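You operate a simulated robot arm through the tools that you are given. There is no shell and no other tool.

You run a simulated two-armed robot. Do the job below in one go: nothing can be reset, and whatever is moved stays where it is left.

TASK
Pick up the blue-capped sample bottle with one hand, pass it to the other hand and put it on the left stand top. Set down upright: blue-capped sample bottle.

The check looks at the end state, three seconds after you hand in, the way a careful person would. Anything else that was tipped, shoved, dropped, spilled or broken makes it a failure.

THE ROBOT
Two 7-joint arms with two-finger parallel grippers on one trunk, on a base that moves. Base frame: it is fixed to the floor where the robot stands at the start and does not move with it; the origin is under the middle of the robot, x ahead of it, y to its left, z up; the surface under the hand at the start is at about z = 850. Units: mm, rad, N and s.
The left shoulder is at the start at [70, 130, 1212], the right one opposite. With the tool pointing down near the work surface each hand reaches from about 100 to 500 mm from the robot's upright axis, wherever it stands, measured 20 degrees to its own side. Places, roughly: blue-capped sample bottle (7x7x22 cm) [500, 200, 900]; left stand top [-2600, -2100, 800]. Payload 1.57 kg a hand.
Tool frame (each hand has its own): the origin (TCP) lies between the finger pads and is the grasp point; the fingertips stand 30 mm ahead of it; z points along the fingers, y is the line along which they close. Largest opening 80 mm; finger width 17, thickness 12; the body of the gripper, 40 by 82 mm, starts 80 mm behind the TCP.
Orientation is that of the tool frame in the base frame, as a unit quaternion [x, y, z, w]. With the fingers straight down and closing along the base's y, the tool's x points along the base's -x, its y along +y and its z along -z.

THE INTERFACE
- The arms move only by the tool move_arm. It takes "left_series", "right_series" or both (then of equal length, played together; a hand with none holds still); each is a list that holds one entry, the list of rows, each a list of 7 numbers: the shift along the base's x, y, z in units of 150 mm (1.0 is 150 mm), then the turn, a rotation vector about the base's x, y, z in units of 90 degrees (1.0 is 90 degrees), then the closure in counts, from 0 (fully open) to 255 (shut). In form: [[[dx, dy, dz, wx, wy, wz, hand], ...]]. A call has 1 to 20 rows; each row is the pose to reach, as a shift and turn from the pose commanded when the call began. A call with a number of a shift or a turn outside -1 to 1 is refused whole. A row lasts 0.2 s, in which the tool goes at most 50 mm and 0.15 rad; a call with a longer step from one row to the next is refused whole, and so is a gripper value outside its range. A pose out of reach is approached as far as the arm can. The call stops where the force on the tool passes 40 N (or 10 N more than at its start, if that is more) or the arm is blocked; 0.2 s more then pass. Each finger travels about 108 mm/s and halts on what it meets, pressing with about 37 N; the grip force reading is that of the motor and also rises with nothing between the fingers. The clock runs only during rows and for 0.2 s after the last one: add rows that repeat a pose to give the fingers time. It gives the time, the measured TCP pose, the force on the tool (base axes), the opening and the grip force at its end, in the units of the frame above (readings bear some noise), with the torque about the TCP (base axes, N m) and any sound that the robot's microphone picked up.
- Cameras (640 x 400 px; columns grow to the right, rows downward): "scene" is now at [130.5, 33.8, 1434.8]; the picture's right is [0.38, -0.93, 0.00], its down [-0.59, -0.24, -0.77] and it looks along [0.72, 0.29, -0.63] (base axes); focal length 273 px, centre (320, 200). "left" rides on the left gripper at [72, 7, -122] in its tool frame; the picture's right is [-0.09, 1.00, 0.00], its down [-0.84, -0.08, -0.54] and it looks along [-0.54, -0.05, 0.84] (tool axes); focal length 238 px, centre (320, 200). "right" rides on the right gripper at [72, -7, -122] in its tool frame; the picture's right is [0.09, 1.00, 0.00], its down [-0.84, 0.08, -0.54] and it looks along [-0.54, 0.05, 0.84] (tool axes); focal length 238 px, centre (320, 200). There is no depth. A picture from a camera that has moved, and an enlarged one, comes with that camera's place and axes in the base frame and with its lens.
- grab_frame(camera): a new picture of that camera. The clock stands still meanwhile.
- move_column(by): slides the trunk up (or, below 0, down) by that many mm; the arms and the scene camera ride with it, the base frame stays. It gives what a move gives, with no picture.
- base_move(legs): drives the robot by 1 to 6 legs, each [ahead, left, turn to the left] in mm, mm and rad, along the robot's own axes; the way and the turn of a leg run together, so that a leg with both is an arc; at most 1500 mm and 3.142 rad a leg. The arms and the cameras ride along, it lands a little off, and it stops where it bumps. It gives what a move gives.
- aim_head(pan, tilt): turns the head with the scene camera to pan (to the left, within 1.501 rad either way) and tilt (down, from -0.506 to 1.204), counted from straight ahead of the robot. It gives what a move gives.
- enlarge(camera, box): a new picture of the part [left, top, right, bottom] of that camera's present view, enlarged. The clock stands still meanwhile.
- sign_off(): hands the job in; it is judged then, once.

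Places have to be worked out from the pictures, the camera data and where the tool is seen. Open the grippers and draw the arms clear of the work before you hand the job in, unless the task says otherwise.

The tools are called after ">>>" as name(argument=value, ...) on one line, values as JSON. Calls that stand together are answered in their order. move_arm: Moves the arms, as the interface text tells. Its arguments: {"type":"object","properties":{"left_series":{"type":"array","items":{"type":"array","items":{"type":"array","items":{"type":"number"}}}},"right_series":{"type":"array","items":{"type":"array","items":{"type":"array","items":{"type":"number"}}}}},"required":[]} The other tools are called the same way: move_column (by) moves the trunk up or down; base_move (legs) drives the base; aim_head (pan, tilt) turns the head that bears the scene camera; grab_frame (camera) takes a picture; enlarge (camera, box) takes an enlarged picture of a part of a camera's view; sign_off () hands the job in.

At the start:

```text
clock: 0.0
left_eef_pos: [255.0, 265.4, 1162.4]
left_ee_rot: [0.0, 1.0, 0.0, 0.0]
left_contact_force: [0.8, 0.2, 0.2]
left_ft_torque: [0.01, 0.0, 0.03]
left_opening: 80.2
left_gripper_force: 0.0
right_eef_pos: [377.5, -17.4, 1205.2]
right_ee_rot: [0.001, 1.0, 0.001, 0.001]
right_contact_force: [0.4, -0.6, 0.4]
right_ft_torque: [-0.02, 0.01, -0.02]
right_opening: 80.0
right_gripper_force: 0.1
trunk travel left (down, up): [-850.0, 90.0]
robot x, y, heading: [3.3, 1.3, -0.004]
head pan, tilt (commanded): [0.387, 0.686]
```

scene: 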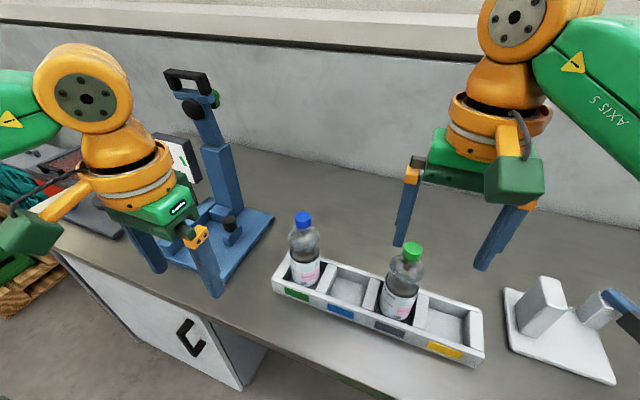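
right: 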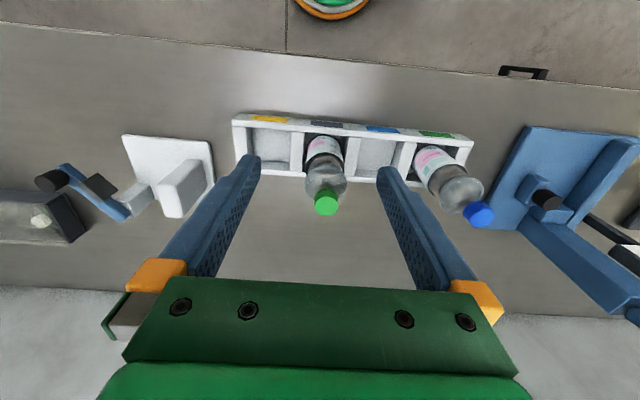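
left: 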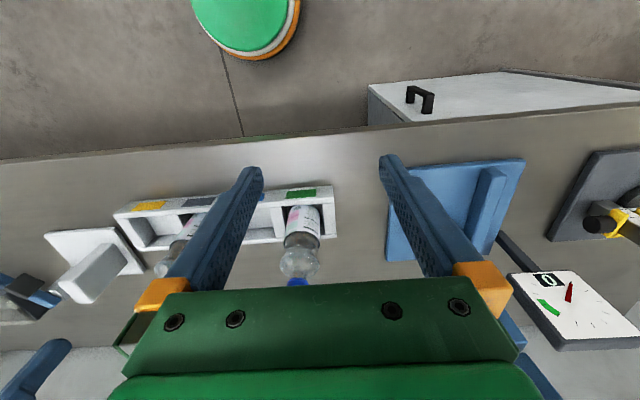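

I'll look at the bottle and its rack more closely, from the scene camera and both wrist cameras, before any motion.

>>> enlarge(camera="scene", box=[250, 190, 500, 380])

>>> enlarge(camera="left", box=[100, 150, 420, 350])

>>> enlarge(camera="right", box=[220, 90, 540, 290])

```text
2.11 times, centred on (375, 285) of scene
camera zoom: at [130.5, 33.8, 1434.8], right [0.38, -0.93, 0.0], down [-0.59, -0.24, -0.77], along [0.72, 0.29, -0.63], focal length 576 px, centre (204, 21)
```

zoom: 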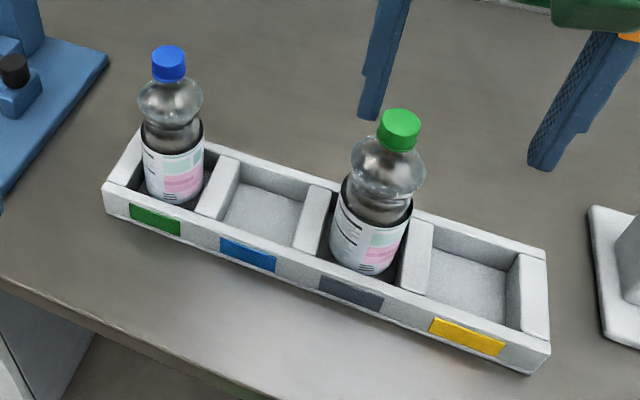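

```text
2.00 times, centred on (260, 250) of left
camera zoom: at [182.4, 272.2, 1283.7], right [0.09, 1.0, 0.0], down [0.84, -0.08, 0.54], along [0.54, -0.05, -0.84], focal length 477 px, centre (440, 100)
```

zoom: 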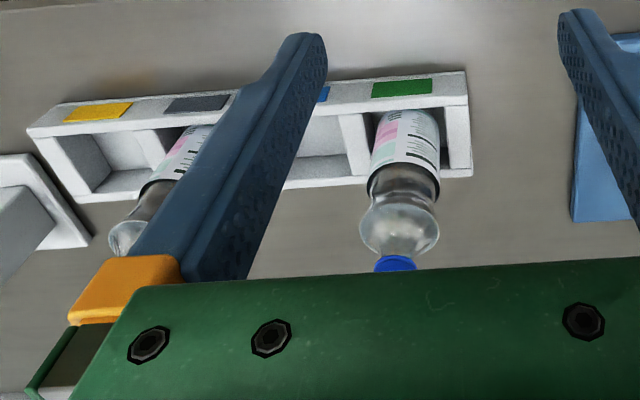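

```text
2.00 times, centred on (380, 190) of right
camera zoom: at [307.0, -24.4, 1328.3], right [-0.09, 1.0, 0.0], down [0.84, 0.08, 0.54], along [0.54, 0.05, -0.84], focal length 477 px, centre (200, 220)
```

zoom: 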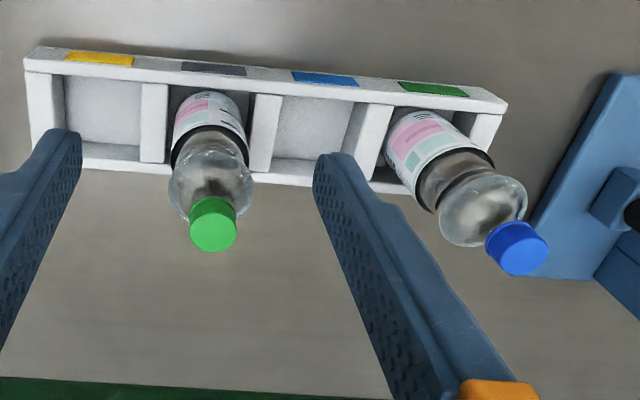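

The cap top triangulates to about (482, 210, 1073), so the bottle base is at about z = 853, and the green-capped bottle is near (480, 2). Next I look round the room to learn the free floor and where the stands are.

>>> aim_head(pan=-1.5, tilt=0.35)

>>> grab_frame(camera="scene")

>>> aim_head(pan=1.5, tilt=0.35)

>>> grab_frame(camera="scene")

>>> aim_head(pan=0.0, tilt=0.9)

>>> grab_frame(camera="scene")

```text
clock: 1.9
left_eef_pos: [255.4, 264.3, 1161.5]
left_ee_rot: [0.0, 1.0, 0.0, 0.0]
left_contact_force: [0.7, 0.0, 0.1]
left_ft_torque: [-0.03, 0.01, -0.01]
left_opening: 79.9
left_gripper_force: 0.0
right_eef_pos: [378.5, -17.7, 1205.0]
right_ee_rot: [0.0, 1.0, 0.001, 0.0]
right_contact_force: [-0.3, 0.5, 0.3]
right_ft_torque: [-0.01, 0.02, -0.01]
right_opening: 80.0
right_gripper_force: 0.2
trunk travel left (down, up): [-850.0, 90.0]
robot x, y, heading: [1.5, 0.7, 0.002]
head pan, tilt (commanded): [-1.499, 0.351]
```

```text
taken
camera scene: at [58.1, -91.3, 1465.0], right [-1.0, -0.07, 0.0], down [-0.02, 0.34, -0.94], along [0.07, -0.94, -0.34], focal length 273 px, centre (320, 200)
```

scene: 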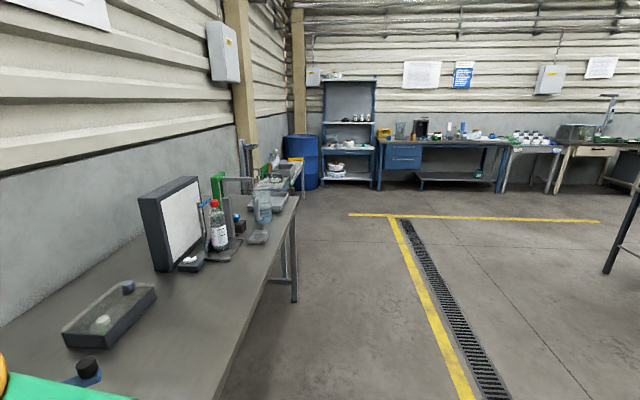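

```text
clock: 4.5
left_eef_pos: [254.7, 263.8, 1162.5]
left_ee_rot: [0.001, 1.0, -0.001, 0.0]
left_contact_force: [0.2, 0.0, 0.9]
left_ft_torque: [0.01, -0.02, -0.04]
left_opening: 80.0
left_gripper_force: 0.1
right_eef_pos: [377.8, -17.1, 1205.9]
right_ee_rot: [0.0, 1.0, 0.001, 0.001]
right_contact_force: [-0.1, 0.3, 1.0]
right_ft_torque: [0.01, 0.0, 0.03]
right_opening: 79.9
right_gripper_force: 0.0
trunk travel left (down, up): [-850.0, 90.0]
robot x, y, heading: [-2.6, -0.9, 0.002]
head pan, tilt (commanded): [1.499, 0.351]
```

```text
taken
camera scene: at [58.1, 94.4, 1465.0], right [1.0, -0.07, 0.0], down [-0.02, -0.34, -0.94], along [0.07, 0.94, -0.34], focal length 273 px, centre (320, 200)
```

scene: 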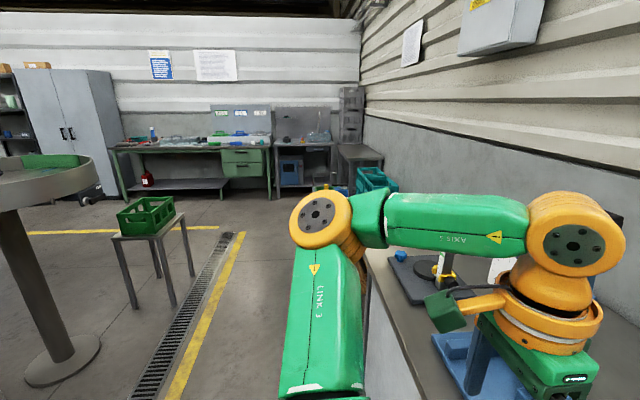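

```text
clock: 6.1
left_eef_pos: [255.4, 264.5, 1162.1]
left_ee_rot: [0.0, 1.0, 0.0, 0.0]
left_contact_force: [-0.3, -0.8, -0.6]
left_ft_torque: [0.03, 0.01, -0.03]
left_opening: 80.1
left_gripper_force: 0.1
right_eef_pos: [377.9, -17.2, 1205.4]
right_ee_rot: [0.0, 1.0, 0.001, 0.0]
right_contact_force: [-0.3, -0.5, 0.1]
right_ft_torque: [0.01, -0.03, 0.0]
right_opening: 80.2
right_gripper_force: 0.0
trunk travel left (down, up): [-850.0, 90.0]
robot x, y, heading: [0.4, -0.3, 0.005]
head pan, tilt (commanded): [0.0, 0.901]
```

```text
taken
camera scene: at [126.9, 1.6, 1417.5], right [0.0, -1.0, 0.0], down [-0.78, 0.0, -0.62], along [0.62, 0.0, -0.78], focal length 273 px, centre (320, 200)
```

scene: 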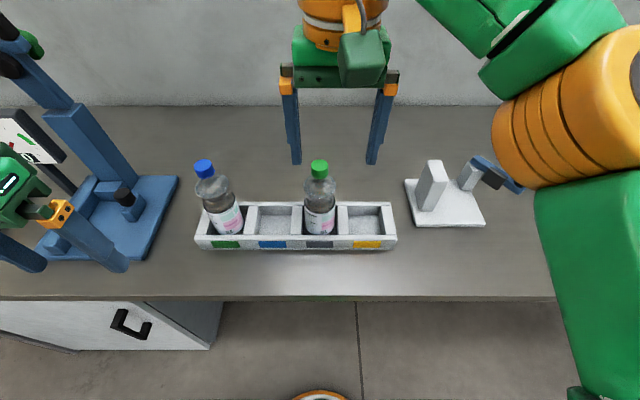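

The floor behind the bench looks open, and the bench's front edge is at about x = 320. I'll pick with the left hand from the front, tilted nearly horizontal on the bottle's upper body, so the right hand can later take the cap from above. First I turn the left tool forward, well short of the bottle.

>>> move_arm(left_series=[[[0.07, -0.02, -0.03, 0, -0.073, 0, 0], [0.14, -0.04, -0.06, 0, -0.146, 0, 0], [0.21, -0.06, -0.09, 0, -0.219, 0, 0], [0.28, -0.08, -0.12, 0, -0.292, 0, 0], [0.35, -0.1, -0.15, 0, -0.365, 0, 0], [0.42, -0.12, -0.18, 0, -0.438, 0, 0], [0.49, -0.14, -0.21, 0, -0.511, 0, 0], [0.56, -0.17, -0.24, 0, -0.584, 0, 0], [0.62, -0.2, -0.27, 0, -0.657, 0, 0], [0.68, -0.24, -0.3, 0, -0.73, 0, 0], [0.74, -0.28, -0.33, 0, -0.8, 0, 0], [0.74, -0.28, -0.33, 0, -0.8, 0, 0]]])

>>> aim_head(pan=0.4, tilt=0.75)

>>> grab_frame(camera="scene")

>>> grab_frame(camera="left")

>>> grab_frame(camera="right")

```text
clock: 8.7
left_eef_pos: [419.7, 250.6, 1093.7]
left_ee_rot: [-0.001, 0.809, 0.001, 0.588]
left_contact_force: [-0.6, 0.7, 0.4]
left_ft_torque: [0.02, 0.02, 0.02]
left_opening: 80.0
left_gripper_force: 0.1
left hand out of reach, approached as far as the arm can: row 6, 7, 8, 9, 10, 11, 12
right_eef_pos: [378.7, -16.8, 1206.2]
right_ee_rot: [0.0, 1.0, 0.001, 0.0]
right_contact_force: [0.6, 0.3, 0.6]
right_ft_torque: [-0.01, 0.0, 0.03]
right_opening: 80.2
right_gripper_force: 0.0
trunk travel left (down, up): [-850.0, 90.0]
robot x, y, heading: [2.8, -1.0, 0.003]
head pan, tilt (commanded): [0.0, 0.901]
```

```text
clock: 9.5
left_eef_pos: [419.1, 251.0, 1093.4]
left_ee_rot: [0.0, 0.809, 0.0, 0.588]
left_contact_force: [-0.3, 0.3, 0.7]
left_ft_torque: [0.02, 0.0, -0.02]
left_opening: 80.1
left_gripper_force: 0.1
right_eef_pos: [377.7, -17.5, 1204.5]
right_ee_rot: [0.0, 1.0, 0.001, 0.001]
right_contact_force: [0.3, 0.6, 0.0]
right_ft_torque: [0.0, 0.03, 0.0]
right_opening: 79.9
right_gripper_force: 0.0
trunk travel left (down, up): [-850.0, 90.0]
robot x, y, heading: [2.3, -2.4, -0.002]
head pan, tilt (commanded): [0.4, 0.75]
```

```text
taken
camera scene: at [127.7, 33.7, 1429.3], right [0.39, -0.92, 0.0], down [-0.63, -0.27, -0.73], along [0.67, 0.28, -0.68], focal length 273 px, centre (320, 200)
```

scene: 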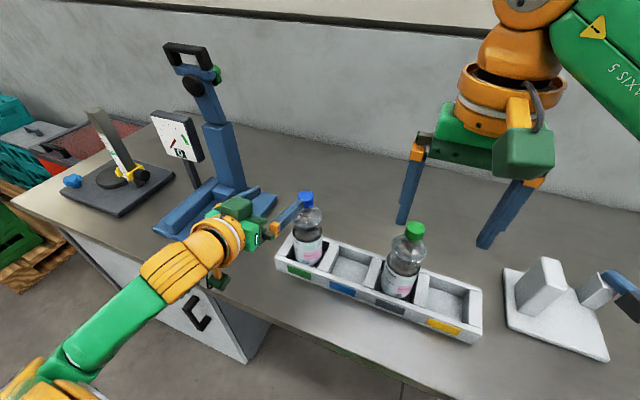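

```text
taken
camera left: at [280.5, 257.8, 1062.1], right [0.03, 1.0, 0.09], down [-0.26, -0.08, 0.96], along [0.97, -0.05, 0.25], focal length 238 px, centre (320, 200)
```

left: 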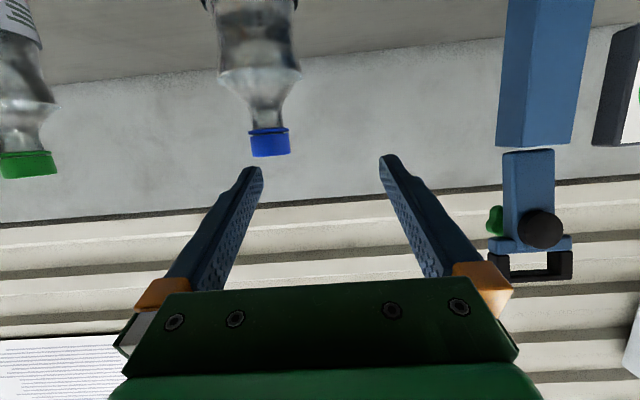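

```text
taken
camera right: at [307.0, -24.4, 1328.3], right [-0.09, 1.0, 0.0], down [0.84, 0.08, 0.54], along [0.54, 0.05, -0.84], focal length 238 px, centre (320, 200)
```

right: 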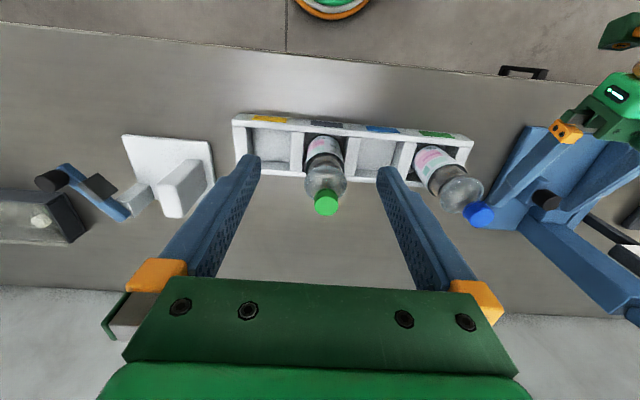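

With the tool level the left arm cannot fold that close to the trunk; it stopped at (419, 251, 1094). I'll back the base off 100 mm to make room, which also draws the hand away from the bottle.

>>> base_move(legs=[[-100, 0, 0]])

>>> grab_frame(camera="scene")

```text
clock: 10.7
left_eef_pos: [325.8, 250.7, 1091.6]
left_ee_rot: [0.0, 0.81, 0.0, 0.586]
left_contact_force: [0.6, -0.1, -0.3]
left_ft_torque: [0.02, -0.03, 0.02]
left_opening: 80.0
left_gripper_force: 0.1
right_eef_pos: [283.1, -16.9, 1203.8]
right_ee_rot: [0.0, 1.0, 0.001, -0.001]
right_contact_force: [0.7, -0.1, -0.3]
right_ft_torque: [0.03, 0.04, -0.02]
right_opening: 79.9
right_gripper_force: 0.0
trunk travel left (down, up): [-850.0, 90.0]
robot x, y, heading: [-100.6, -0.8, -0.002]
head pan, tilt (commanded): [0.4, 0.75]
```

```text
taken
camera scene: at [34.3, 34.0, 1428.8], right [0.39, -0.92, 0.0], down [-0.63, -0.27, -0.73], along [0.67, 0.29, -0.68], focal length 273 px, centre (320, 200)
```

scene: 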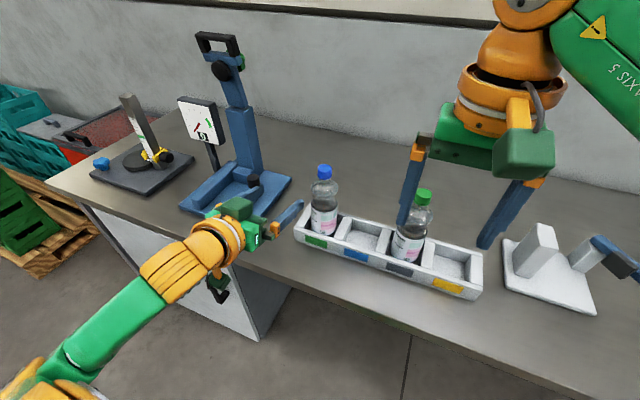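

The base moved back about 94 mm and the left tool is at (326, 251, 1092). Now I bring it to a pre-grasp in front of the bottle, aiming for about (370, 210, 1000), still 50 mm short with the fingertips.

>>> move_arm(left_series=[[[0.05, -0.045, -0.1, 0, 0, 0, 0], [0.1, -0.09, -0.2, 0, 0, 0, 0], [0.15, -0.135, -0.3, 0, 0, 0, 0], [0.2, -0.18, -0.4, 0, 0, 0, 0], [0.25, -0.225, -0.5, 0, 0, 0, 0], [0.293, -0.27, -0.61, 0, 0, 0, 0], [0.293, -0.27, -0.61, 0, 0, 0, 0]]])

>>> grab_frame(camera="left")

>>> grab_frame(camera="scene")

>>> grab_frame(camera="right")

```text
clock: 12.3
left_eef_pos: [344.6, 245.3, 1003.6]
left_ee_rot: [0.004, 0.81, -0.009, 0.586]
left_contact_force: [-0.9, -0.2, 0.1]
left_ft_torque: [0.01, -0.03, 0.01]
left_opening: 79.9
left_gripper_force: 0.0
left hand out of reach, approached as far as the arm can: row 3, 4, 5, 6, 7
right_eef_pos: [279.0, -17.3, 1205.4]
right_ee_rot: [0.0, 1.0, 0.001, 0.0]
right_contact_force: [1.4, -0.3, 0.2]
right_ft_torque: [0.03, 0.02, 0.02]
right_opening: 79.8
right_gripper_force: 0.1
trunk travel left (down, up): [-850.0, 90.0]
robot x, y, heading: [-96.4, 1.4, 0.001]
head pan, tilt (commanded): [0.4, 0.75]
```

```text
taken
camera left: at [205.8, 254.5, 972.9], right [0.04, 1.0, 0.08], down [-0.25, -0.06, 0.96], along [0.97, -0.06, 0.25], focal length 238 px, centre (320, 200)
```

left: 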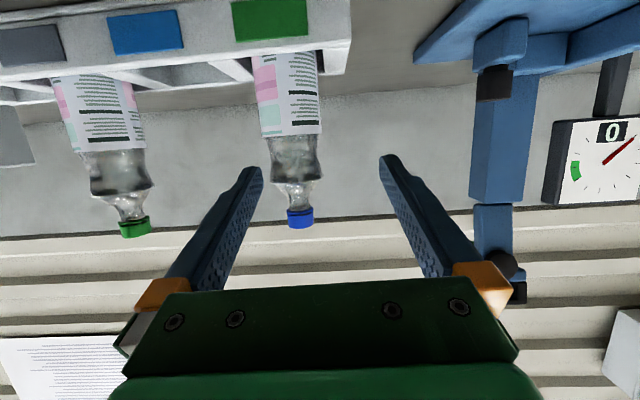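

```text
taken
camera scene: at [29.1, 33.8, 1429.3], right [0.39, -0.92, 0.0], down [-0.63, -0.27, -0.73], along [0.67, 0.29, -0.68], focal length 273 px, centre (320, 200)
```

scene: 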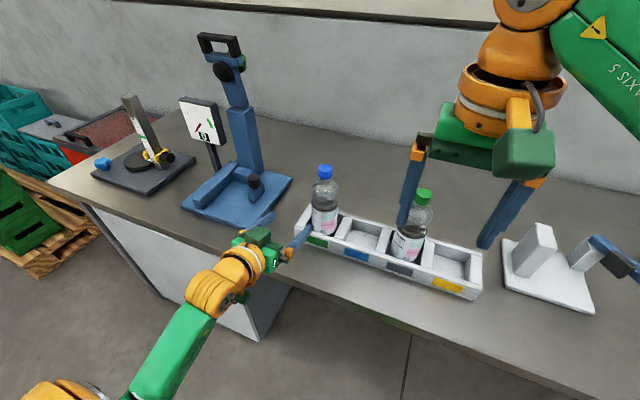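

```text
taken
camera right: at [208.5, -24.2, 1328.2], right [-0.09, 1.0, 0.0], down [0.84, 0.08, 0.54], along [0.54, 0.05, -0.84], focal length 238 px, centre (320, 200)
```

right: 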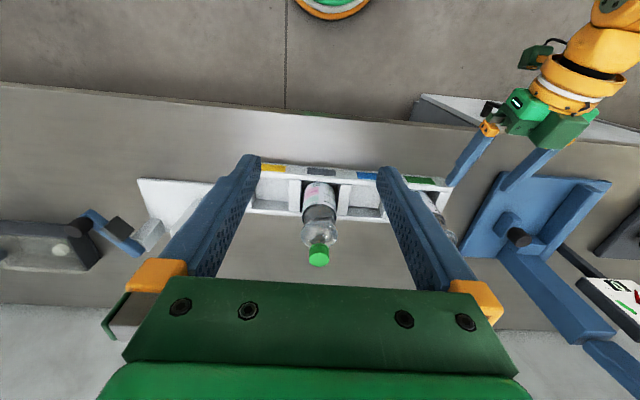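

The straight-ahead level pose is limited: the hand stays at y = 245. I'll yaw the tool about 36 degrees to the right and ease the tilt to 60 degrees, which should suit a forearm that comes from the left, keeping well short of the bottle.

>>> move_arm(left_series=[[[0.04, 0.03, 0.01, 0.007, 0.0215, -0.0665, 0], [0.09, 0.07, 0.02, 0.014, 0.043, -0.133, 0], [0.13, 0.1, 0.03, 0.021, 0.0645, -0.1995, 0], [0.18, 0.13, 0.04, 0.028, 0.086, -0.266, 0], [0.22, 0.17, 0.05, 0.035, 0.1075, -0.3325, 0], [0.267, 0.2, 0.05, 0.042, 0.129, -0.399, 0], [0.267, 0.2, 0.05, 0.042, 0.129, -0.399, 0]]])

>>> grab_frame(camera="scene")

>>> grab_frame(camera="left")

```text
clock: 13.9
left_eef_pos: [398.3, 228.8, 1011.7]
left_ee_rot: [0.204, 0.798, -0.149, 0.547]
left_contact_force: [0.2, 0.0, -0.2]
left_ft_torque: [0.02, 0.01, -0.01]
left_opening: 80.2
left_gripper_force: 0.1
left hand out of reach, approached as far as the arm can: row 4, 5, 6
right_eef_pos: [279.0, -17.5, 1205.5]
right_ee_rot: [-0.001, 1.0, 0.0, 0.0]
right_contact_force: [0.5, 0.0, 0.5]
right_ft_torque: [-0.03, 0.0, 0.02]
right_opening: 80.0
right_gripper_force: 0.0
trunk travel left (down, up): [-850.0, 90.0]
robot x, y, heading: [-104.1, 0.4, -0.004]
head pan, tilt (commanded): [0.4, 0.75]
```

```text
taken
camera scene: at [28.7, 34.2, 1429.4], right [0.39, -0.92, 0.0], down [-0.63, -0.27, -0.73], along [0.67, 0.29, -0.68], focal length 273 px, centre (320, 200)
```

scene: 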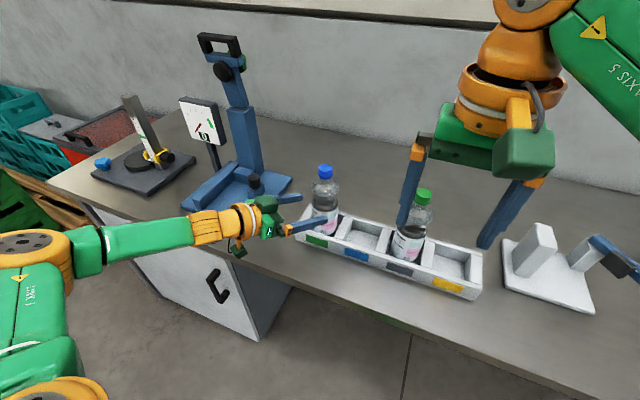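

```text
taken
camera left: at [277.9, 303.3, 987.3], right [0.52, 0.85, 0.07], down [-0.21, 0.05, 0.98], along [0.83, -0.52, 0.21], focal length 238 px, centre (320, 200)
```

left: 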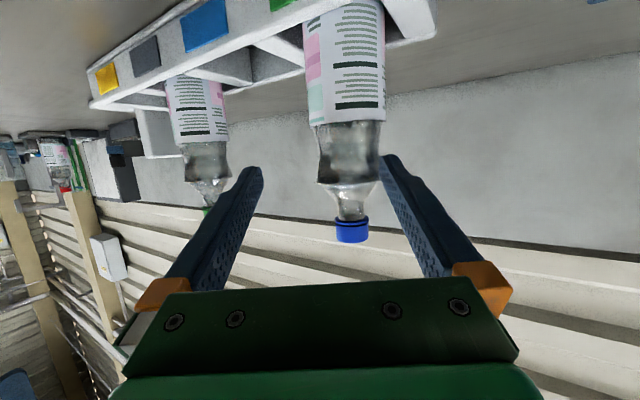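

The tool is now at (398, 229, 1012), yawed about 30 degrees. I hold for a few rows to let it settle and learn the true pose.

>>> move_arm(left_series=[[[0, 0, 0, 0, 0, 0, 0], [0, 0, 0, 0, 0, 0, 0], [0, 0, 0, 0, 0, 0, 0]]])

```text
clock: 14.7
left_eef_pos: [396.9, 228.8, 1010.9]
left_ee_rot: [0.204, 0.798, -0.149, 0.548]
left_contact_force: [-0.3, 0.7, 0.1]
left_ft_torque: [0.01, 0.02, -0.04]
left_opening: 80.1
left_gripper_force: 0.0
right_eef_pos: [279.2, -17.1, 1204.7]
right_ee_rot: [-0.001, 1.0, 0.001, 0.0]
right_contact_force: [-0.1, 0.6, -0.1]
right_ft_torque: [0.01, 0.0, -0.01]
right_opening: 80.1
right_gripper_force: 0.1
trunk travel left (down, up): [-850.0, 90.0]
robot x, y, heading: [-99.7, -1.4, 0.004]
head pan, tilt (commanded): [0.4, 0.75]
```

It is stable with the closing line level and the tool pointing along (0.81, -0.46, -0.36), a usable grasp attitude. The bottle axis lies 25 mm to the side and 83 mm ahead, so I first line up at about (417, 247, 975), short of the bottle.

>>> move_arm(left_series=[[[0.033, 0.03, -0.06, 0, 0, 0, 0], [0.066, 0.06, -0.12, 0, 0, 0, 0], [0.1, 0.09, -0.18, 0, 0, 0, 0], [0.133, 0.12, -0.24, 0, 0, 0, 0], [0.133, 0.12, -0.24, 0, 0, 0, 0]]])

>>> grab_frame(camera="left")

>>> enlarge(camera="scene", box=[180, 140, 440, 300])

```text
clock: 15.9
left_eef_pos: [406.0, 290.9, 972.5]
left_ee_rot: [0.267, 0.823, -0.155, 0.476]
left_contact_force: [0.3, 0.5, -1.2]
left_ft_torque: [0.01, 0.0, -0.02]
left_opening: 80.0
left_gripper_force: 0.1
left hand out of reach, approached as far as the arm can: row 1
right_eef_pos: [279.6, -16.4, 1205.5]
right_ee_rot: [-0.001, 1.0, 0.001, 0.0]
right_contact_force: [-0.5, 0.0, 0.3]
right_ft_torque: [0.03, -0.01, 0.02]
right_opening: 80.1
right_gripper_force: 0.1
trunk travel left (down, up): [-850.0, 90.0]
robot x, y, heading: [-97.7, -0.2, 0.004]
head pan, tilt (commanded): [0.4, 0.75]
```

```text
taken
camera left: at [293.8, 380.8, 971.4], right [0.62, 0.78, 0.08], down [-0.09, -0.03, 1.0], along [0.78, -0.63, 0.05], focal length 238 px, centre (320, 200)
```

left: 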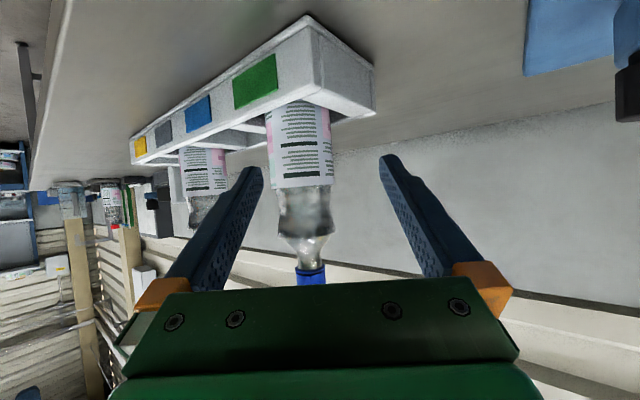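

```text
2.46 times, centred on (310, 220) of scene
camera zoom: at [28.9, 34.2, 1429.3], right [0.39, -0.92, 0.0], down [-0.63, -0.27, -0.73], along [0.67, 0.29, -0.68], focal length 673 px, centre (345, 151)
```

zoom: 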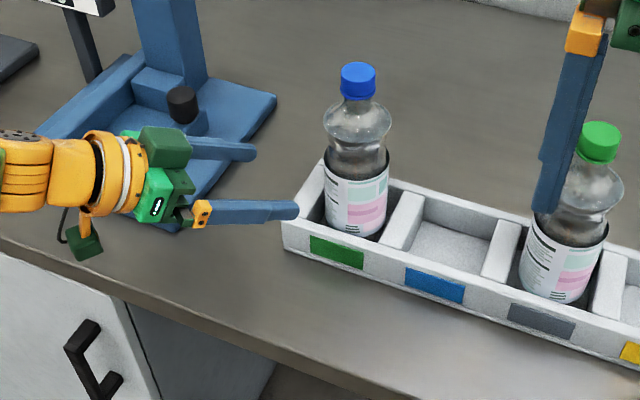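

The hand reached (406, 291, 972) with exactly 60 degrees tilt and 36 degrees yaw. I enlarge the left view to refine where the bottle's axis lies relative to the fingers.

>>> enlarge(camera="left", box=[220, 80, 420, 300])

>>> enlarge(camera="scene", box=[280, 150, 360, 250])

```text
1.82 times, centred on (320, 190) of left
camera zoom: at [293.8, 380.8, 971.4], right [0.62, 0.78, 0.08], down [-0.09, -0.03, 1.0], along [0.78, -0.63, 0.05], focal length 433 px, centre (320, 218)
```

zoom: 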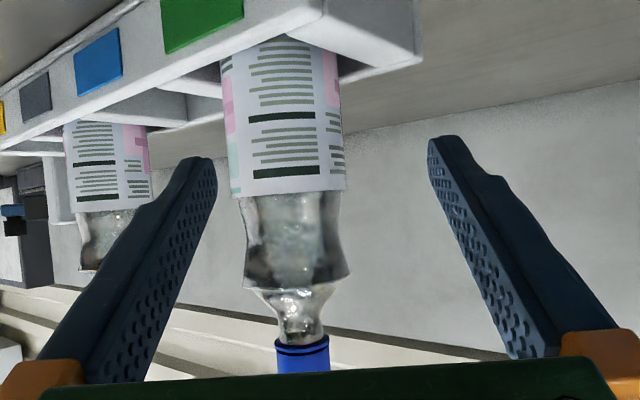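

```text
4.00 times, centred on (320, 200) of scene
camera zoom: at [28.9, 34.2, 1429.3], right [0.39, -0.92, 0.0], down [-0.63, -0.27, -0.73], along [0.67, 0.29, -0.68], focal length 1094 px, centre (320, 200)
```

zoom: 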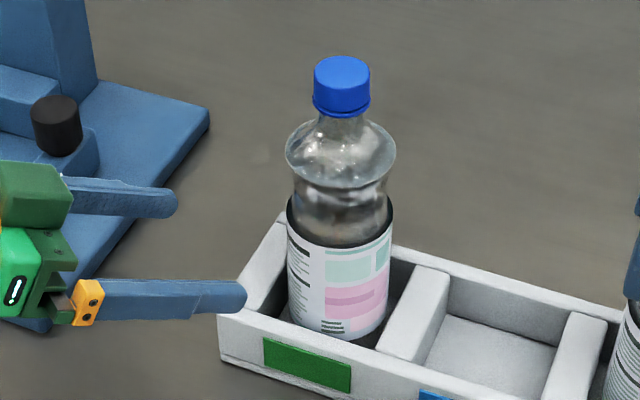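

The label top edge is at z of about 968, the waist about 987, the bulge about 1018, and the axis is at about (480, 210). I shift onto the approach line at (399, 269, 988), 100 mm short of the axis, and check again.

>>> move_arm(left_series=[[[-0.024, -0.074, 0.052, 0, 0, 0, 0], [-0.047, -0.147, 0.103, 0, 0, 0, 0], [-0.047, -0.147, 0.103, 0, 0, 0, 0], [-0.047, -0.147, 0.103, 0, 0, 0, 0]]])

>>> enlarge(camera="left", box=[220, 80, 420, 300])

```text
clock: 16.9
left_eef_pos: [399.0, 270.2, 988.9]
left_ee_rot: [0.267, 0.824, -0.154, 0.476]
left_contact_force: [-0.2, 0.4, -0.2]
left_ft_torque: [0.01, -0.02, 0.0]
left_opening: 79.9
left_gripper_force: 0.1
right_eef_pos: [280.4, -15.9, 1205.4]
right_ee_rot: [-0.001, 1.0, 0.001, 0.0]
right_contact_force: [0.0, -0.1, 0.1]
right_ft_torque: [0.05, 0.02, 0.01]
right_opening: 80.1
right_gripper_force: 0.0
trunk travel left (down, up): [-850.0, 90.0]
robot x, y, heading: [-96.5, -0.6, 0.003]
head pan, tilt (commanded): [0.4, 0.75]
```

```text
1.82 times, centred on (320, 190) of left
camera zoom: at [286.3, 358.7, 987.0], right [0.62, 0.78, 0.08], down [-0.09, -0.03, 1.0], along [0.78, -0.63, 0.05], focal length 433 px, centre (320, 218)
```

zoom: 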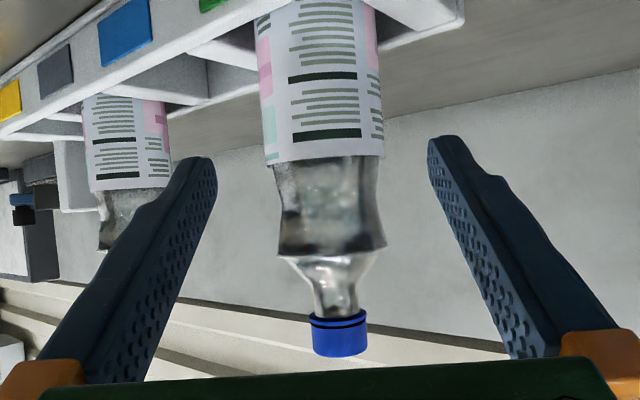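

The axis fits (480, 210) within about 1 mm across the fingers, leaving about 6 mm clear on each side. I advance 100 mm along the approach line with the gripper open.

>>> move_arm(left_series=[[[0.054, -0.04, 0, 0, 0, 0, 0], [0.108, -0.08, 0, 0, 0, 0, 0], [0.162, -0.12, 0, 0, 0, 0, 0], [0.216, -0.16, 0, 0, 0, 0, 0], [0.27, -0.2, 0, 0, 0, 0, 0], [0.324, -0.24, 0, 0, 0, 0, 0], [0.378, -0.28, 0, 0, 0, 0, 0], [0.432, -0.32, 0, 0, 0, 0, 0], [0.486, -0.36, 0, 0, 0, 0, 0], [0.54, -0.401, 0, 0, 0, 0, 0], [0.54, -0.401, 0, 0, 0, 0, 0], [0.54, -0.401, 0, 0, 0, 0, 0]]])

>>> grab_frame(camera="left")

>>> enlarge(camera="scene", box=[240, 130, 400, 260])

```text
clock: 19.5
left_eef_pos: [478.4, 208.9, 988.1]
left_ee_rot: [0.268, 0.824, -0.155, 0.475]
left_contact_force: [0.2, 0.1, -0.4]
left_ft_torque: [-0.02, -0.01, -0.05]
left_opening: 80.1
left_gripper_force: 0.0
right_eef_pos: [279.0, -16.4, 1206.0]
right_ee_rot: [-0.001, 1.0, 0.001, -0.001]
right_contact_force: [0.4, 0.3, -0.7]
right_ft_torque: [0.02, -0.02, -0.01]
right_opening: 79.9
right_gripper_force: 0.1
trunk travel left (down, up): [-850.0, 90.0]
robot x, y, heading: [-99.2, 4.1, -0.002]
head pan, tilt (commanded): [0.4, 0.75]
```

```text
taken
camera left: at [367.3, 298.7, 986.4], right [0.62, 0.78, 0.08], down [-0.09, -0.03, 1.0], along [0.78, -0.63, 0.05], focal length 238 px, centre (320, 200)
```

left: 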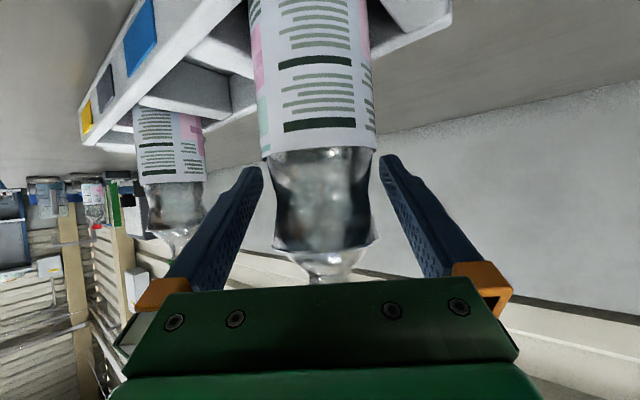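

```text
3.08 times, centred on (320, 195) of scene
camera zoom: at [28.9, 34.0, 1429.4], right [0.39, -0.92, 0.0], down [-0.63, -0.27, -0.73], along [0.67, 0.29, -0.68], focal length 841 px, centre (320, 215)
```

zoom: 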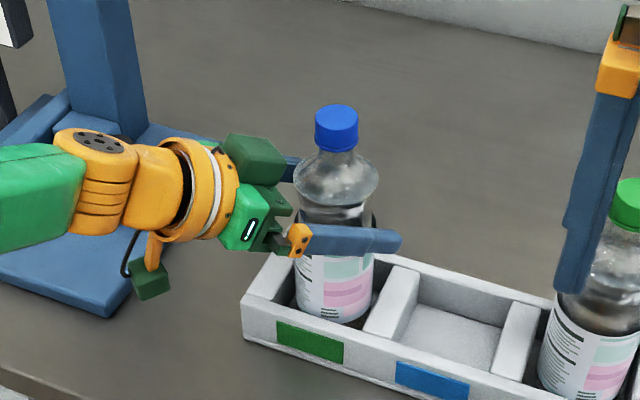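

Fingers straddle the waist with no contact force. I close the left gripper and hold a few rows to let it press.

>>> move_arm(left_series=[[[0, 0, 0, 0, 0, 0, 120], [0, 0, 0, 0, 0, 0, 255], [0, 0, 0, 0, 0, 0, 255], [0, 0, 0, 0, 0, 0, 255], [0, 0, 0, 0, 0, 0, 255]]])

>>> grab_frame(camera="left")

>>> enlarge(camera="scene", box=[240, 130, 400, 260])

```text
clock: 20.7
left_eef_pos: [480.5, 209.3, 987.0]
left_ee_rot: [0.267, 0.825, -0.154, 0.474]
left_contact_force: [0.9, 0.3, 0.3]
left_ft_torque: [-0.02, 0.03, 0.01]
left_opening: 58.3
left_gripper_force: 37.3
right_eef_pos: [280.3, -16.7, 1204.2]
right_ee_rot: [-0.001, 1.0, 0.0, -0.001]
right_contact_force: [-0.2, -0.3, -0.3]
right_ft_torque: [0.0, 0.03, -0.02]
right_opening: 79.8
right_gripper_force: 0.2
trunk travel left (down, up): [-850.0, 90.0]
robot x, y, heading: [-98.3, 3.7, 0.008]
head pan, tilt (commanded): [0.4, 0.75]
```

```text
taken
camera left: at [368.6, 299.1, 985.5], right [0.62, 0.78, 0.08], down [-0.08, -0.03, 1.0], along [0.78, -0.63, 0.05], focal length 238 px, centre (320, 200)
```

left: 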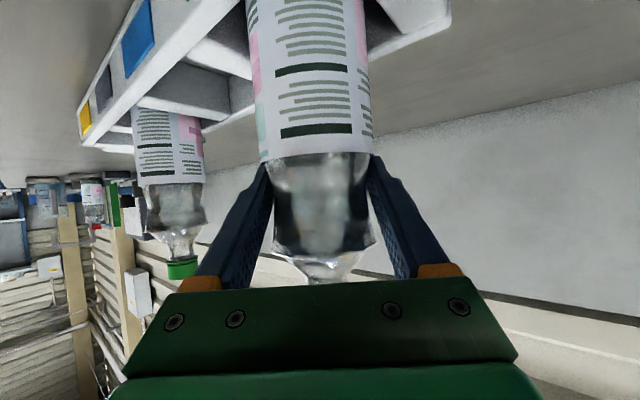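

```text
3.08 times, centred on (320, 195) of scene
camera zoom: at [31.1, 34.6, 1429.1], right [0.39, -0.92, 0.0], down [-0.63, -0.27, -0.73], along [0.67, 0.28, -0.68], focal length 841 px, centre (320, 215)
```

zoom: 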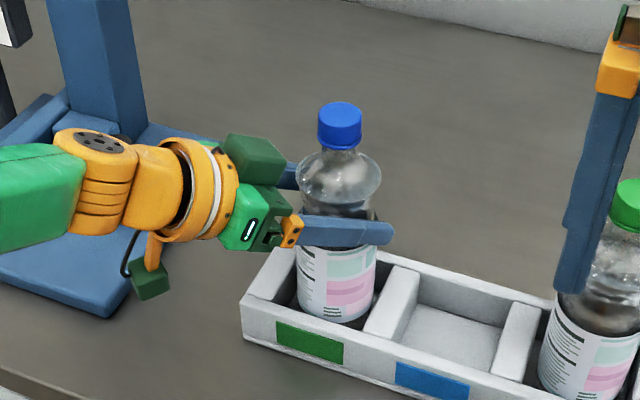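

The fingers stopped at 58 mm with 37 N on the waist. I lift slowly straight up by 90 mm, which clears the rack walls (about 50 mm high).

>>> move_arm(left_series=[[[0, 0, 0.03, 0, 0, 0, 255], [0, 0, 0.08, 0, 0, 0, 255], [0, 0, 0.14, 0, 0, 0, 255], [0, 0, 0.2, 0, 0, 0, 255], [0, 0, 0.26, 0, 0, 0, 255], [0, 0, 0.32, 0, 0, 0, 255], [0, 0, 0.38, 0, 0, 0, 255], [0, 0, 0.44, 0, 0, 0, 255], [0, 0, 0.5, 0, 0, 0, 255], [0, 0, 0.56, 0, 0, 0, 255], [0, 0, 0.6, 0, 0, 0, 255], [0, 0, 0.6, 0, 0, 0, 255]]])

>>> grab_frame(camera="left")

>>> grab_frame(camera="scene")

```text
clock: 23.3
left_eef_pos: [481.4, 210.2, 1076.5]
left_ee_rot: [0.268, 0.824, -0.156, 0.475]
left_contact_force: [-0.7, 0.0, -5.0]
left_ft_torque: [-0.01, -0.01, -0.02]
left_opening: 58.4
left_gripper_force: 36.8
right_eef_pos: [280.9, -17.0, 1204.0]
right_ee_rot: [-0.001, 1.0, 0.0, -0.001]
right_contact_force: [0.5, -0.1, -0.2]
right_ft_torque: [0.02, 0.0, 0.01]
right_opening: 79.9
right_gripper_force: 0.1
trunk travel left (down, up): [-850.0, 90.0]
robot x, y, heading: [-97.4, -2.1, 0.0]
head pan, tilt (commanded): [0.4, 0.75]
```

```text
taken
camera left: at [369.4, 299.2, 1075.8], right [0.62, 0.78, 0.08], down [-0.08, -0.03, 1.0], along [0.78, -0.63, 0.05], focal length 238 px, centre (320, 200)
```

left: 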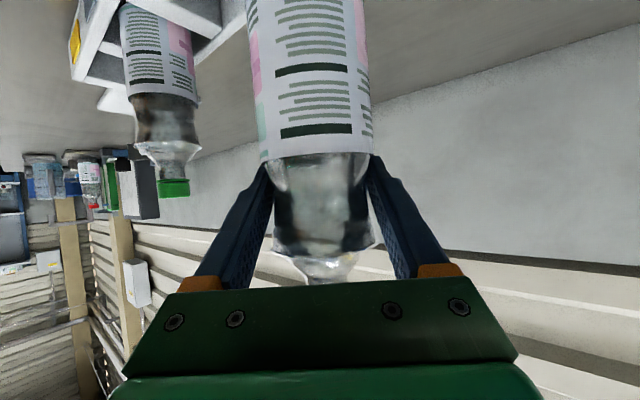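

```text
taken
camera scene: at [30.9, 34.7, 1429.1], right [0.39, -0.92, 0.0], down [-0.63, -0.27, -0.73], along [0.67, 0.28, -0.68], focal length 273 px, centre (320, 200)
```

scene: 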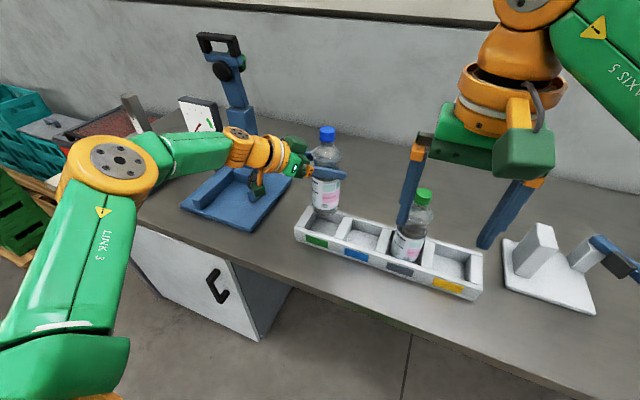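

The bottle hangs upright with about 5 N on the tool, base around z = 941, clear of the rack. I back the base 320 mm so the hand-over happens in open space off the bench.

>>> base_move(legs=[[-320, 0, 0]])

>>> grab_frame(camera="scene")

```text
clock: 25.4
left_eef_pos: [168.0, 211.1, 1075.3]
left_ee_rot: [0.267, 0.825, -0.156, 0.474]
left_contact_force: [0.0, 0.3, -5.1]
left_ft_torque: [-0.01, -0.02, -0.04]
left_opening: 58.1
left_gripper_force: 37.0
right_eef_pos: [-32.6, -16.4, 1203.3]
right_ee_rot: [-0.001, 1.0, 0.0, -0.002]
right_contact_force: [0.1, -0.6, 0.6]
right_ft_torque: [-0.03, 0.01, 0.03]
right_opening: 80.1
right_gripper_force: 0.0
trunk travel left (down, up): [-850.0, 90.0]
robot x, y, heading: [-412.8, 1.1, 0.004]
head pan, tilt (commanded): [0.4, 0.75]
```

```text
taken
camera scene: at [-282.1, 34.4, 1428.8], right [0.39, -0.92, 0.0], down [-0.63, -0.27, -0.73], along [0.67, 0.28, -0.68], focal length 273 px, centre (320, 200)
```

scene: 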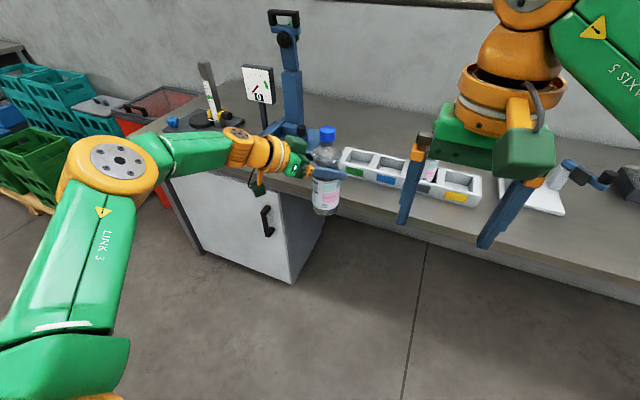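

Now robot stands at x of about -409 and the bottle hangs over free floor. I bring the left hand inward and down in slow steps, keeping the bottle upright and only yawing it.

>>> move_arm(left_series=[[[-0.02, -0.02, -0.05, 0, 0, -0.01, 255], [-0.06, -0.05, -0.12, 0, 0, -0.03, 255], [-0.12, -0.1, -0.2, 0, 0, -0.05, 255], [-0.18, -0.15, -0.28, 0, 0, -0.07, 255], [-0.24, -0.2, -0.36, 0, 0, -0.09, 255], [-0.3, -0.25, -0.43, 0, 0, -0.11, 255], [-0.36, -0.3, -0.48, 0, 0, -0.13, 255], [-0.42, -0.36, -0.5, 0, 0, -0.15, 255], [-0.48, -0.42, -0.5, 0, 0, -0.16, 255], [-0.52, -0.46, -0.5, 0, 0, -0.17, 255], [-0.54, -0.48, -0.5, 0, 0, -0.18, 255], [-0.54, -0.48, -0.5, 0, 0, -0.18, 255]]])

>>> grab_frame(camera="scene")

```text
clock: 28.0
left_eef_pos: [83.7, 138.5, 1003.1]
left_ee_rot: [0.381, 0.778, -0.22, 0.447]
left_contact_force: [-0.2, -0.5, -5.3]
left_ft_torque: [0.03, -0.01, 0.03]
left_opening: 58.2
left_gripper_force: 37.1
right_eef_pos: [-35.9, -16.0, 1205.1]
right_ee_rot: [-0.001, 1.0, 0.0, -0.002]
right_contact_force: [-0.7, -0.5, -1.1]
right_ft_torque: [0.01, 0.0, -0.03]
right_opening: 79.9
right_gripper_force: 0.0
trunk travel left (down, up): [-850.0, 90.0]
robot x, y, heading: [-415.0, 0.7, 0.003]
head pan, tilt (commanded): [0.4, 0.75]
```

```text
taken
camera scene: at [-285.5, 34.1, 1429.2], right [0.39, -0.92, 0.0], down [-0.63, -0.27, -0.73], along [0.67, 0.29, -0.68], focal length 273 px, centre (320, 200)
```

scene: 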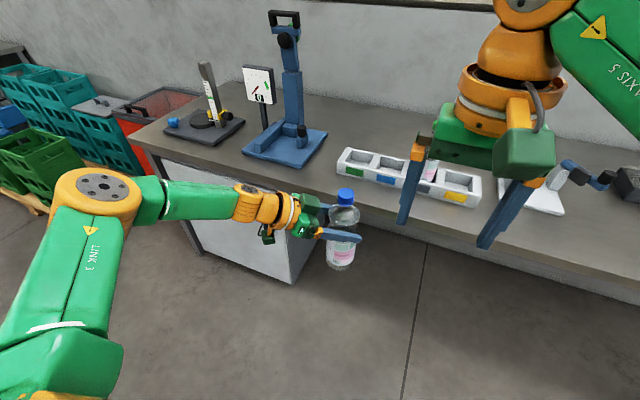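

It followed cleanly to (84, 139, 1003), bottle upright. I continue inward to about (0, 50, 1000), yawing a further 12 degrees, still below the right hand's fingertips (z 1173).

>>> move_arm(left_series=[[[-0.03, -0.03, 0, 0, 0, -0.01, 255], [-0.08, -0.08, 0, 0, 0, -0.025, 255], [-0.14, -0.14, 0, 0, 0, -0.04, 255], [-0.2, -0.2, 0, 0, 0, -0.055, 255], [-0.26, -0.27, 0, 0, 0, -0.07, 255], [-0.32, -0.34, 0, 0, 0, -0.085, 255], [-0.38, -0.41, 0, 0, 0, -0.1, 255], [-0.44, -0.48, 0, 0, 0, -0.115, 255], [-0.5, -0.54, 0, 0, 0, -0.125, 255], [-0.54, -0.58, 0, 0, 0, -0.13, 255], [-0.56, -0.59, 0, 0, 0, -0.13, 255], [-0.56, -0.59, 0, 0, 0, -0.13, 255]]])

>>> aim_head(pan=0.1, tilt=0.75)

>>> grab_frame(camera="scene")

>>> grab_frame(camera="right")

```text
clock: 30.6
left_eef_pos: [-0.0, 48.5, 1002.3]
left_ee_rot: [0.458, 0.735, -0.265, 0.424]
left_contact_force: [-0.2, 0.0, -5.1]
left_ft_torque: [0.02, 0.02, -0.03]
left_opening: 58.4
left_gripper_force: 37.4
right_eef_pos: [-36.2, -17.0, 1205.1]
right_ee_rot: [-0.001, 1.0, 0.001, -0.001]
right_contact_force: [-0.2, -0.4, 0.2]
right_ft_torque: [0.0, 0.04, -0.01]
right_opening: 80.0
right_gripper_force: 0.1
trunk travel left (down, up): [-850.0, 90.0]
robot x, y, heading: [-413.1, -1.3, 0.002]
head pan, tilt (commanded): [0.4, 0.75]
```

```text
clock: 31.4
left_eef_pos: [0.1, 49.4, 1003.3]
left_ee_rot: [0.458, 0.735, -0.265, 0.424]
left_contact_force: [0.4, 0.8, -5.2]
left_ft_torque: [0.0, 0.06, 0.01]
left_opening: 58.3
left_gripper_force: 37.2
right_eef_pos: [-36.8, -17.0, 1205.0]
right_ee_rot: [-0.001, 1.0, 0.001, 0.0]
right_contact_force: [-0.3, -0.1, -0.4]
right_ft_torque: [-0.01, -0.03, 0.02]
right_opening: 79.8
right_gripper_force: 0.0
trunk travel left (down, up): [-850.0, 90.0]
robot x, y, heading: [-416.8, -1.3, -0.001]
head pan, tilt (commanded): [0.099, 0.75]
```

```text
taken
camera scene: at [-279.7, 9.8, 1429.2], right [0.1, -0.99, 0.0], down [-0.68, -0.07, -0.73], along [0.73, 0.07, -0.68], focal length 273 px, centre (320, 200)
```

scene: 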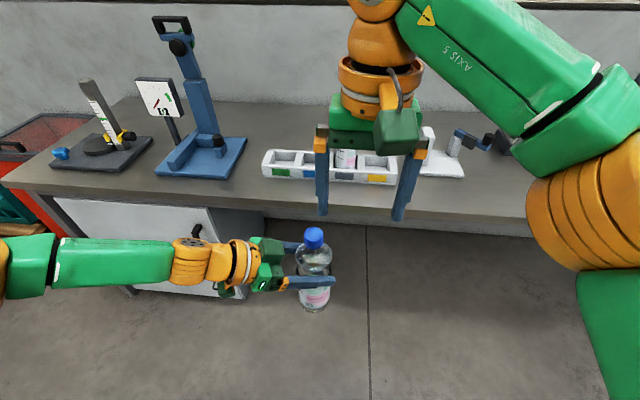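

```text
taken
camera right: at [-106.5, -24.3, 1327.9], right [-0.09, 1.0, 0.0], down [0.84, 0.08, 0.54], along [0.54, 0.05, -0.84], focal length 238 px, centre (320, 200)
```

right: 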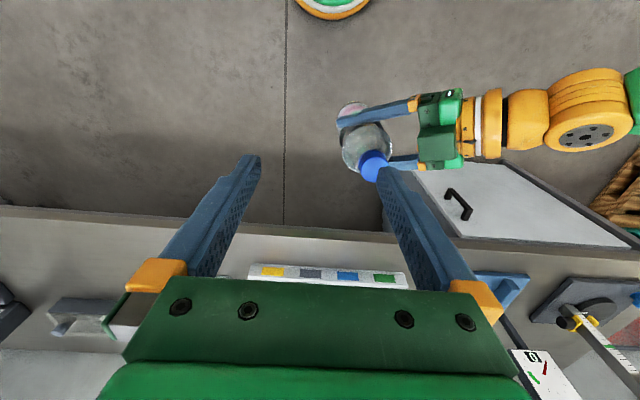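

The left hand holds the bottle at (0, 49, 1003) below and left of the right hand. I enlarge the scene and right views to locate the cap precisely.

>>> enlarge(camera="right", box=[320, 80, 440, 200])

>>> enlarge(camera="scene", box=[260, 210, 370, 320])

```text
3.33 times, centred on (380, 140) of right
camera zoom: at [-106.5, -24.3, 1327.9], right [-0.09, 1.0, 0.0], down [0.84, 0.08, 0.54], along [0.54, 0.05, -0.84], focal length 794 px, centre (120, 400)
```

zoom: 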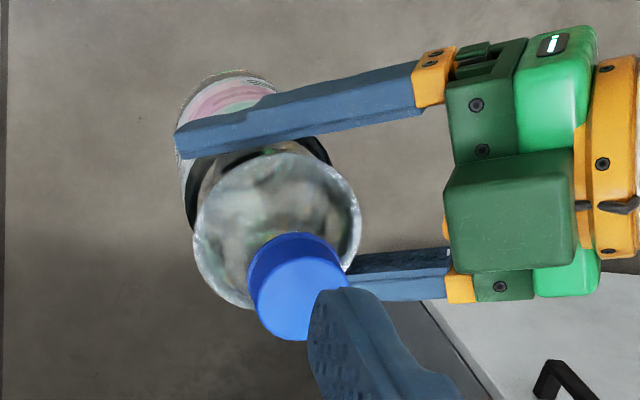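

```text
3.64 times, centred on (315, 265) of scene
camera zoom: at [-279.7, 9.8, 1429.2], right [0.1, -0.99, 0.0], down [-0.68, -0.07, -0.73], along [0.73, 0.07, -0.68], focal length 994 px, centre (338, -36)
```

zoom: 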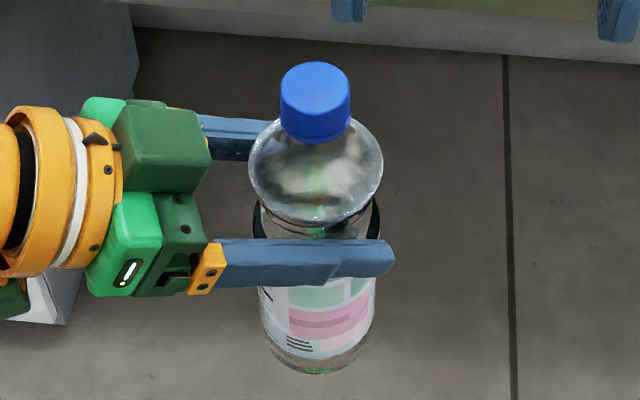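

The cap top triangulates to about (1, 47, 1090), consistent with the grip. I move the right hand over it at its present height with the fingers narrowed to about 56 mm to keep clear of the left gripper.

>>> move_arm(right_series=[[[0.05, 0.085, 0, 0, 0, 0, 30], [0.1, 0.17, 0, 0, 0, 0, 60], [0.15, 0.255, 0, 0, 0, 0, 76], [0.2, 0.34, 0, 0, 0, 0, 76], [0.252, 0.427, 0, 0, 0, 0, 76], [0.252, 0.427, 0, 0, 0, 0, 76], [0.252, 0.427, 0, 0, 0, 0, 76]]])

>>> grab_frame(camera="right")

>>> grab_frame(camera="scene")

```text
clock: 33.0
left_eef_pos: [-0.4, 50.0, 1001.9]
left_ee_rot: [0.458, 0.735, -0.264, 0.423]
left_contact_force: [-0.1, 0.6, -5.1]
left_ft_torque: [0.0, 0.02, -0.01]
left_opening: 58.1
left_gripper_force: 37.3
right_eef_pos: [-29.3, 17.0, 1200.7]
right_ee_rot: [-0.001, 1.0, 0.001, -0.001]
right_contact_force: [-0.2, 1.0, -0.4]
right_ft_torque: [0.0, 0.01, 0.01]
right_opening: 56.3
right_gripper_force: 0.1
right hand out of reach, approached as far as the arm can: row 3, 4, 5, 6, 7
trunk travel left (down, up): [-850.0, 90.0]
robot x, y, heading: [-416.0, -0.3, 0.004]
head pan, tilt (commanded): [0.099, 0.75]
```

```text
taken
camera right: at [-100.1, 10.3, 1324.2], right [-0.09, 1.0, 0.0], down [0.84, 0.08, 0.54], along [0.54, 0.05, -0.84], focal length 238 px, centre (320, 200)
```

right: 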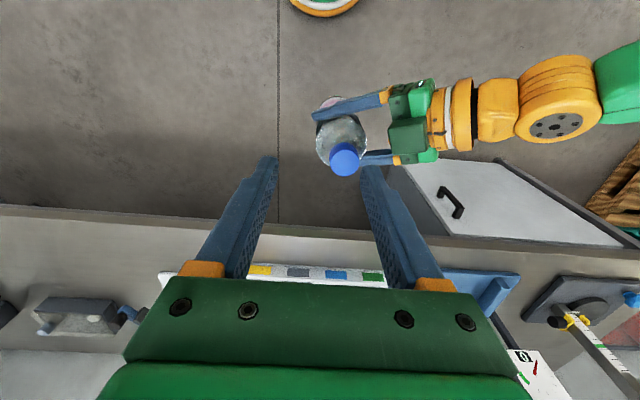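

```text
taken
camera scene: at [-279.6, 9.6, 1429.2], right [0.1, -0.99, 0.0], down [-0.68, -0.07, -0.73], along [0.73, 0.07, -0.68], focal length 273 px, centre (320, 200)
```

scene: 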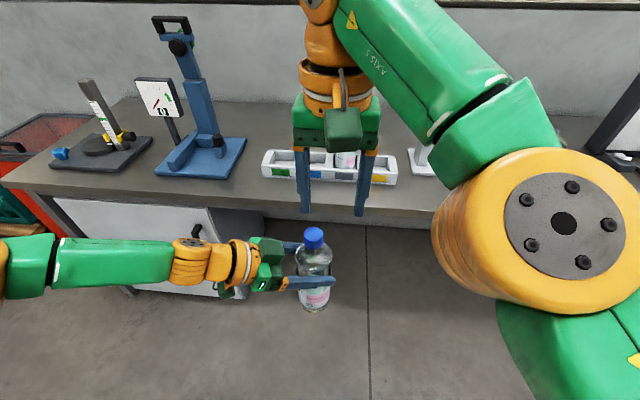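

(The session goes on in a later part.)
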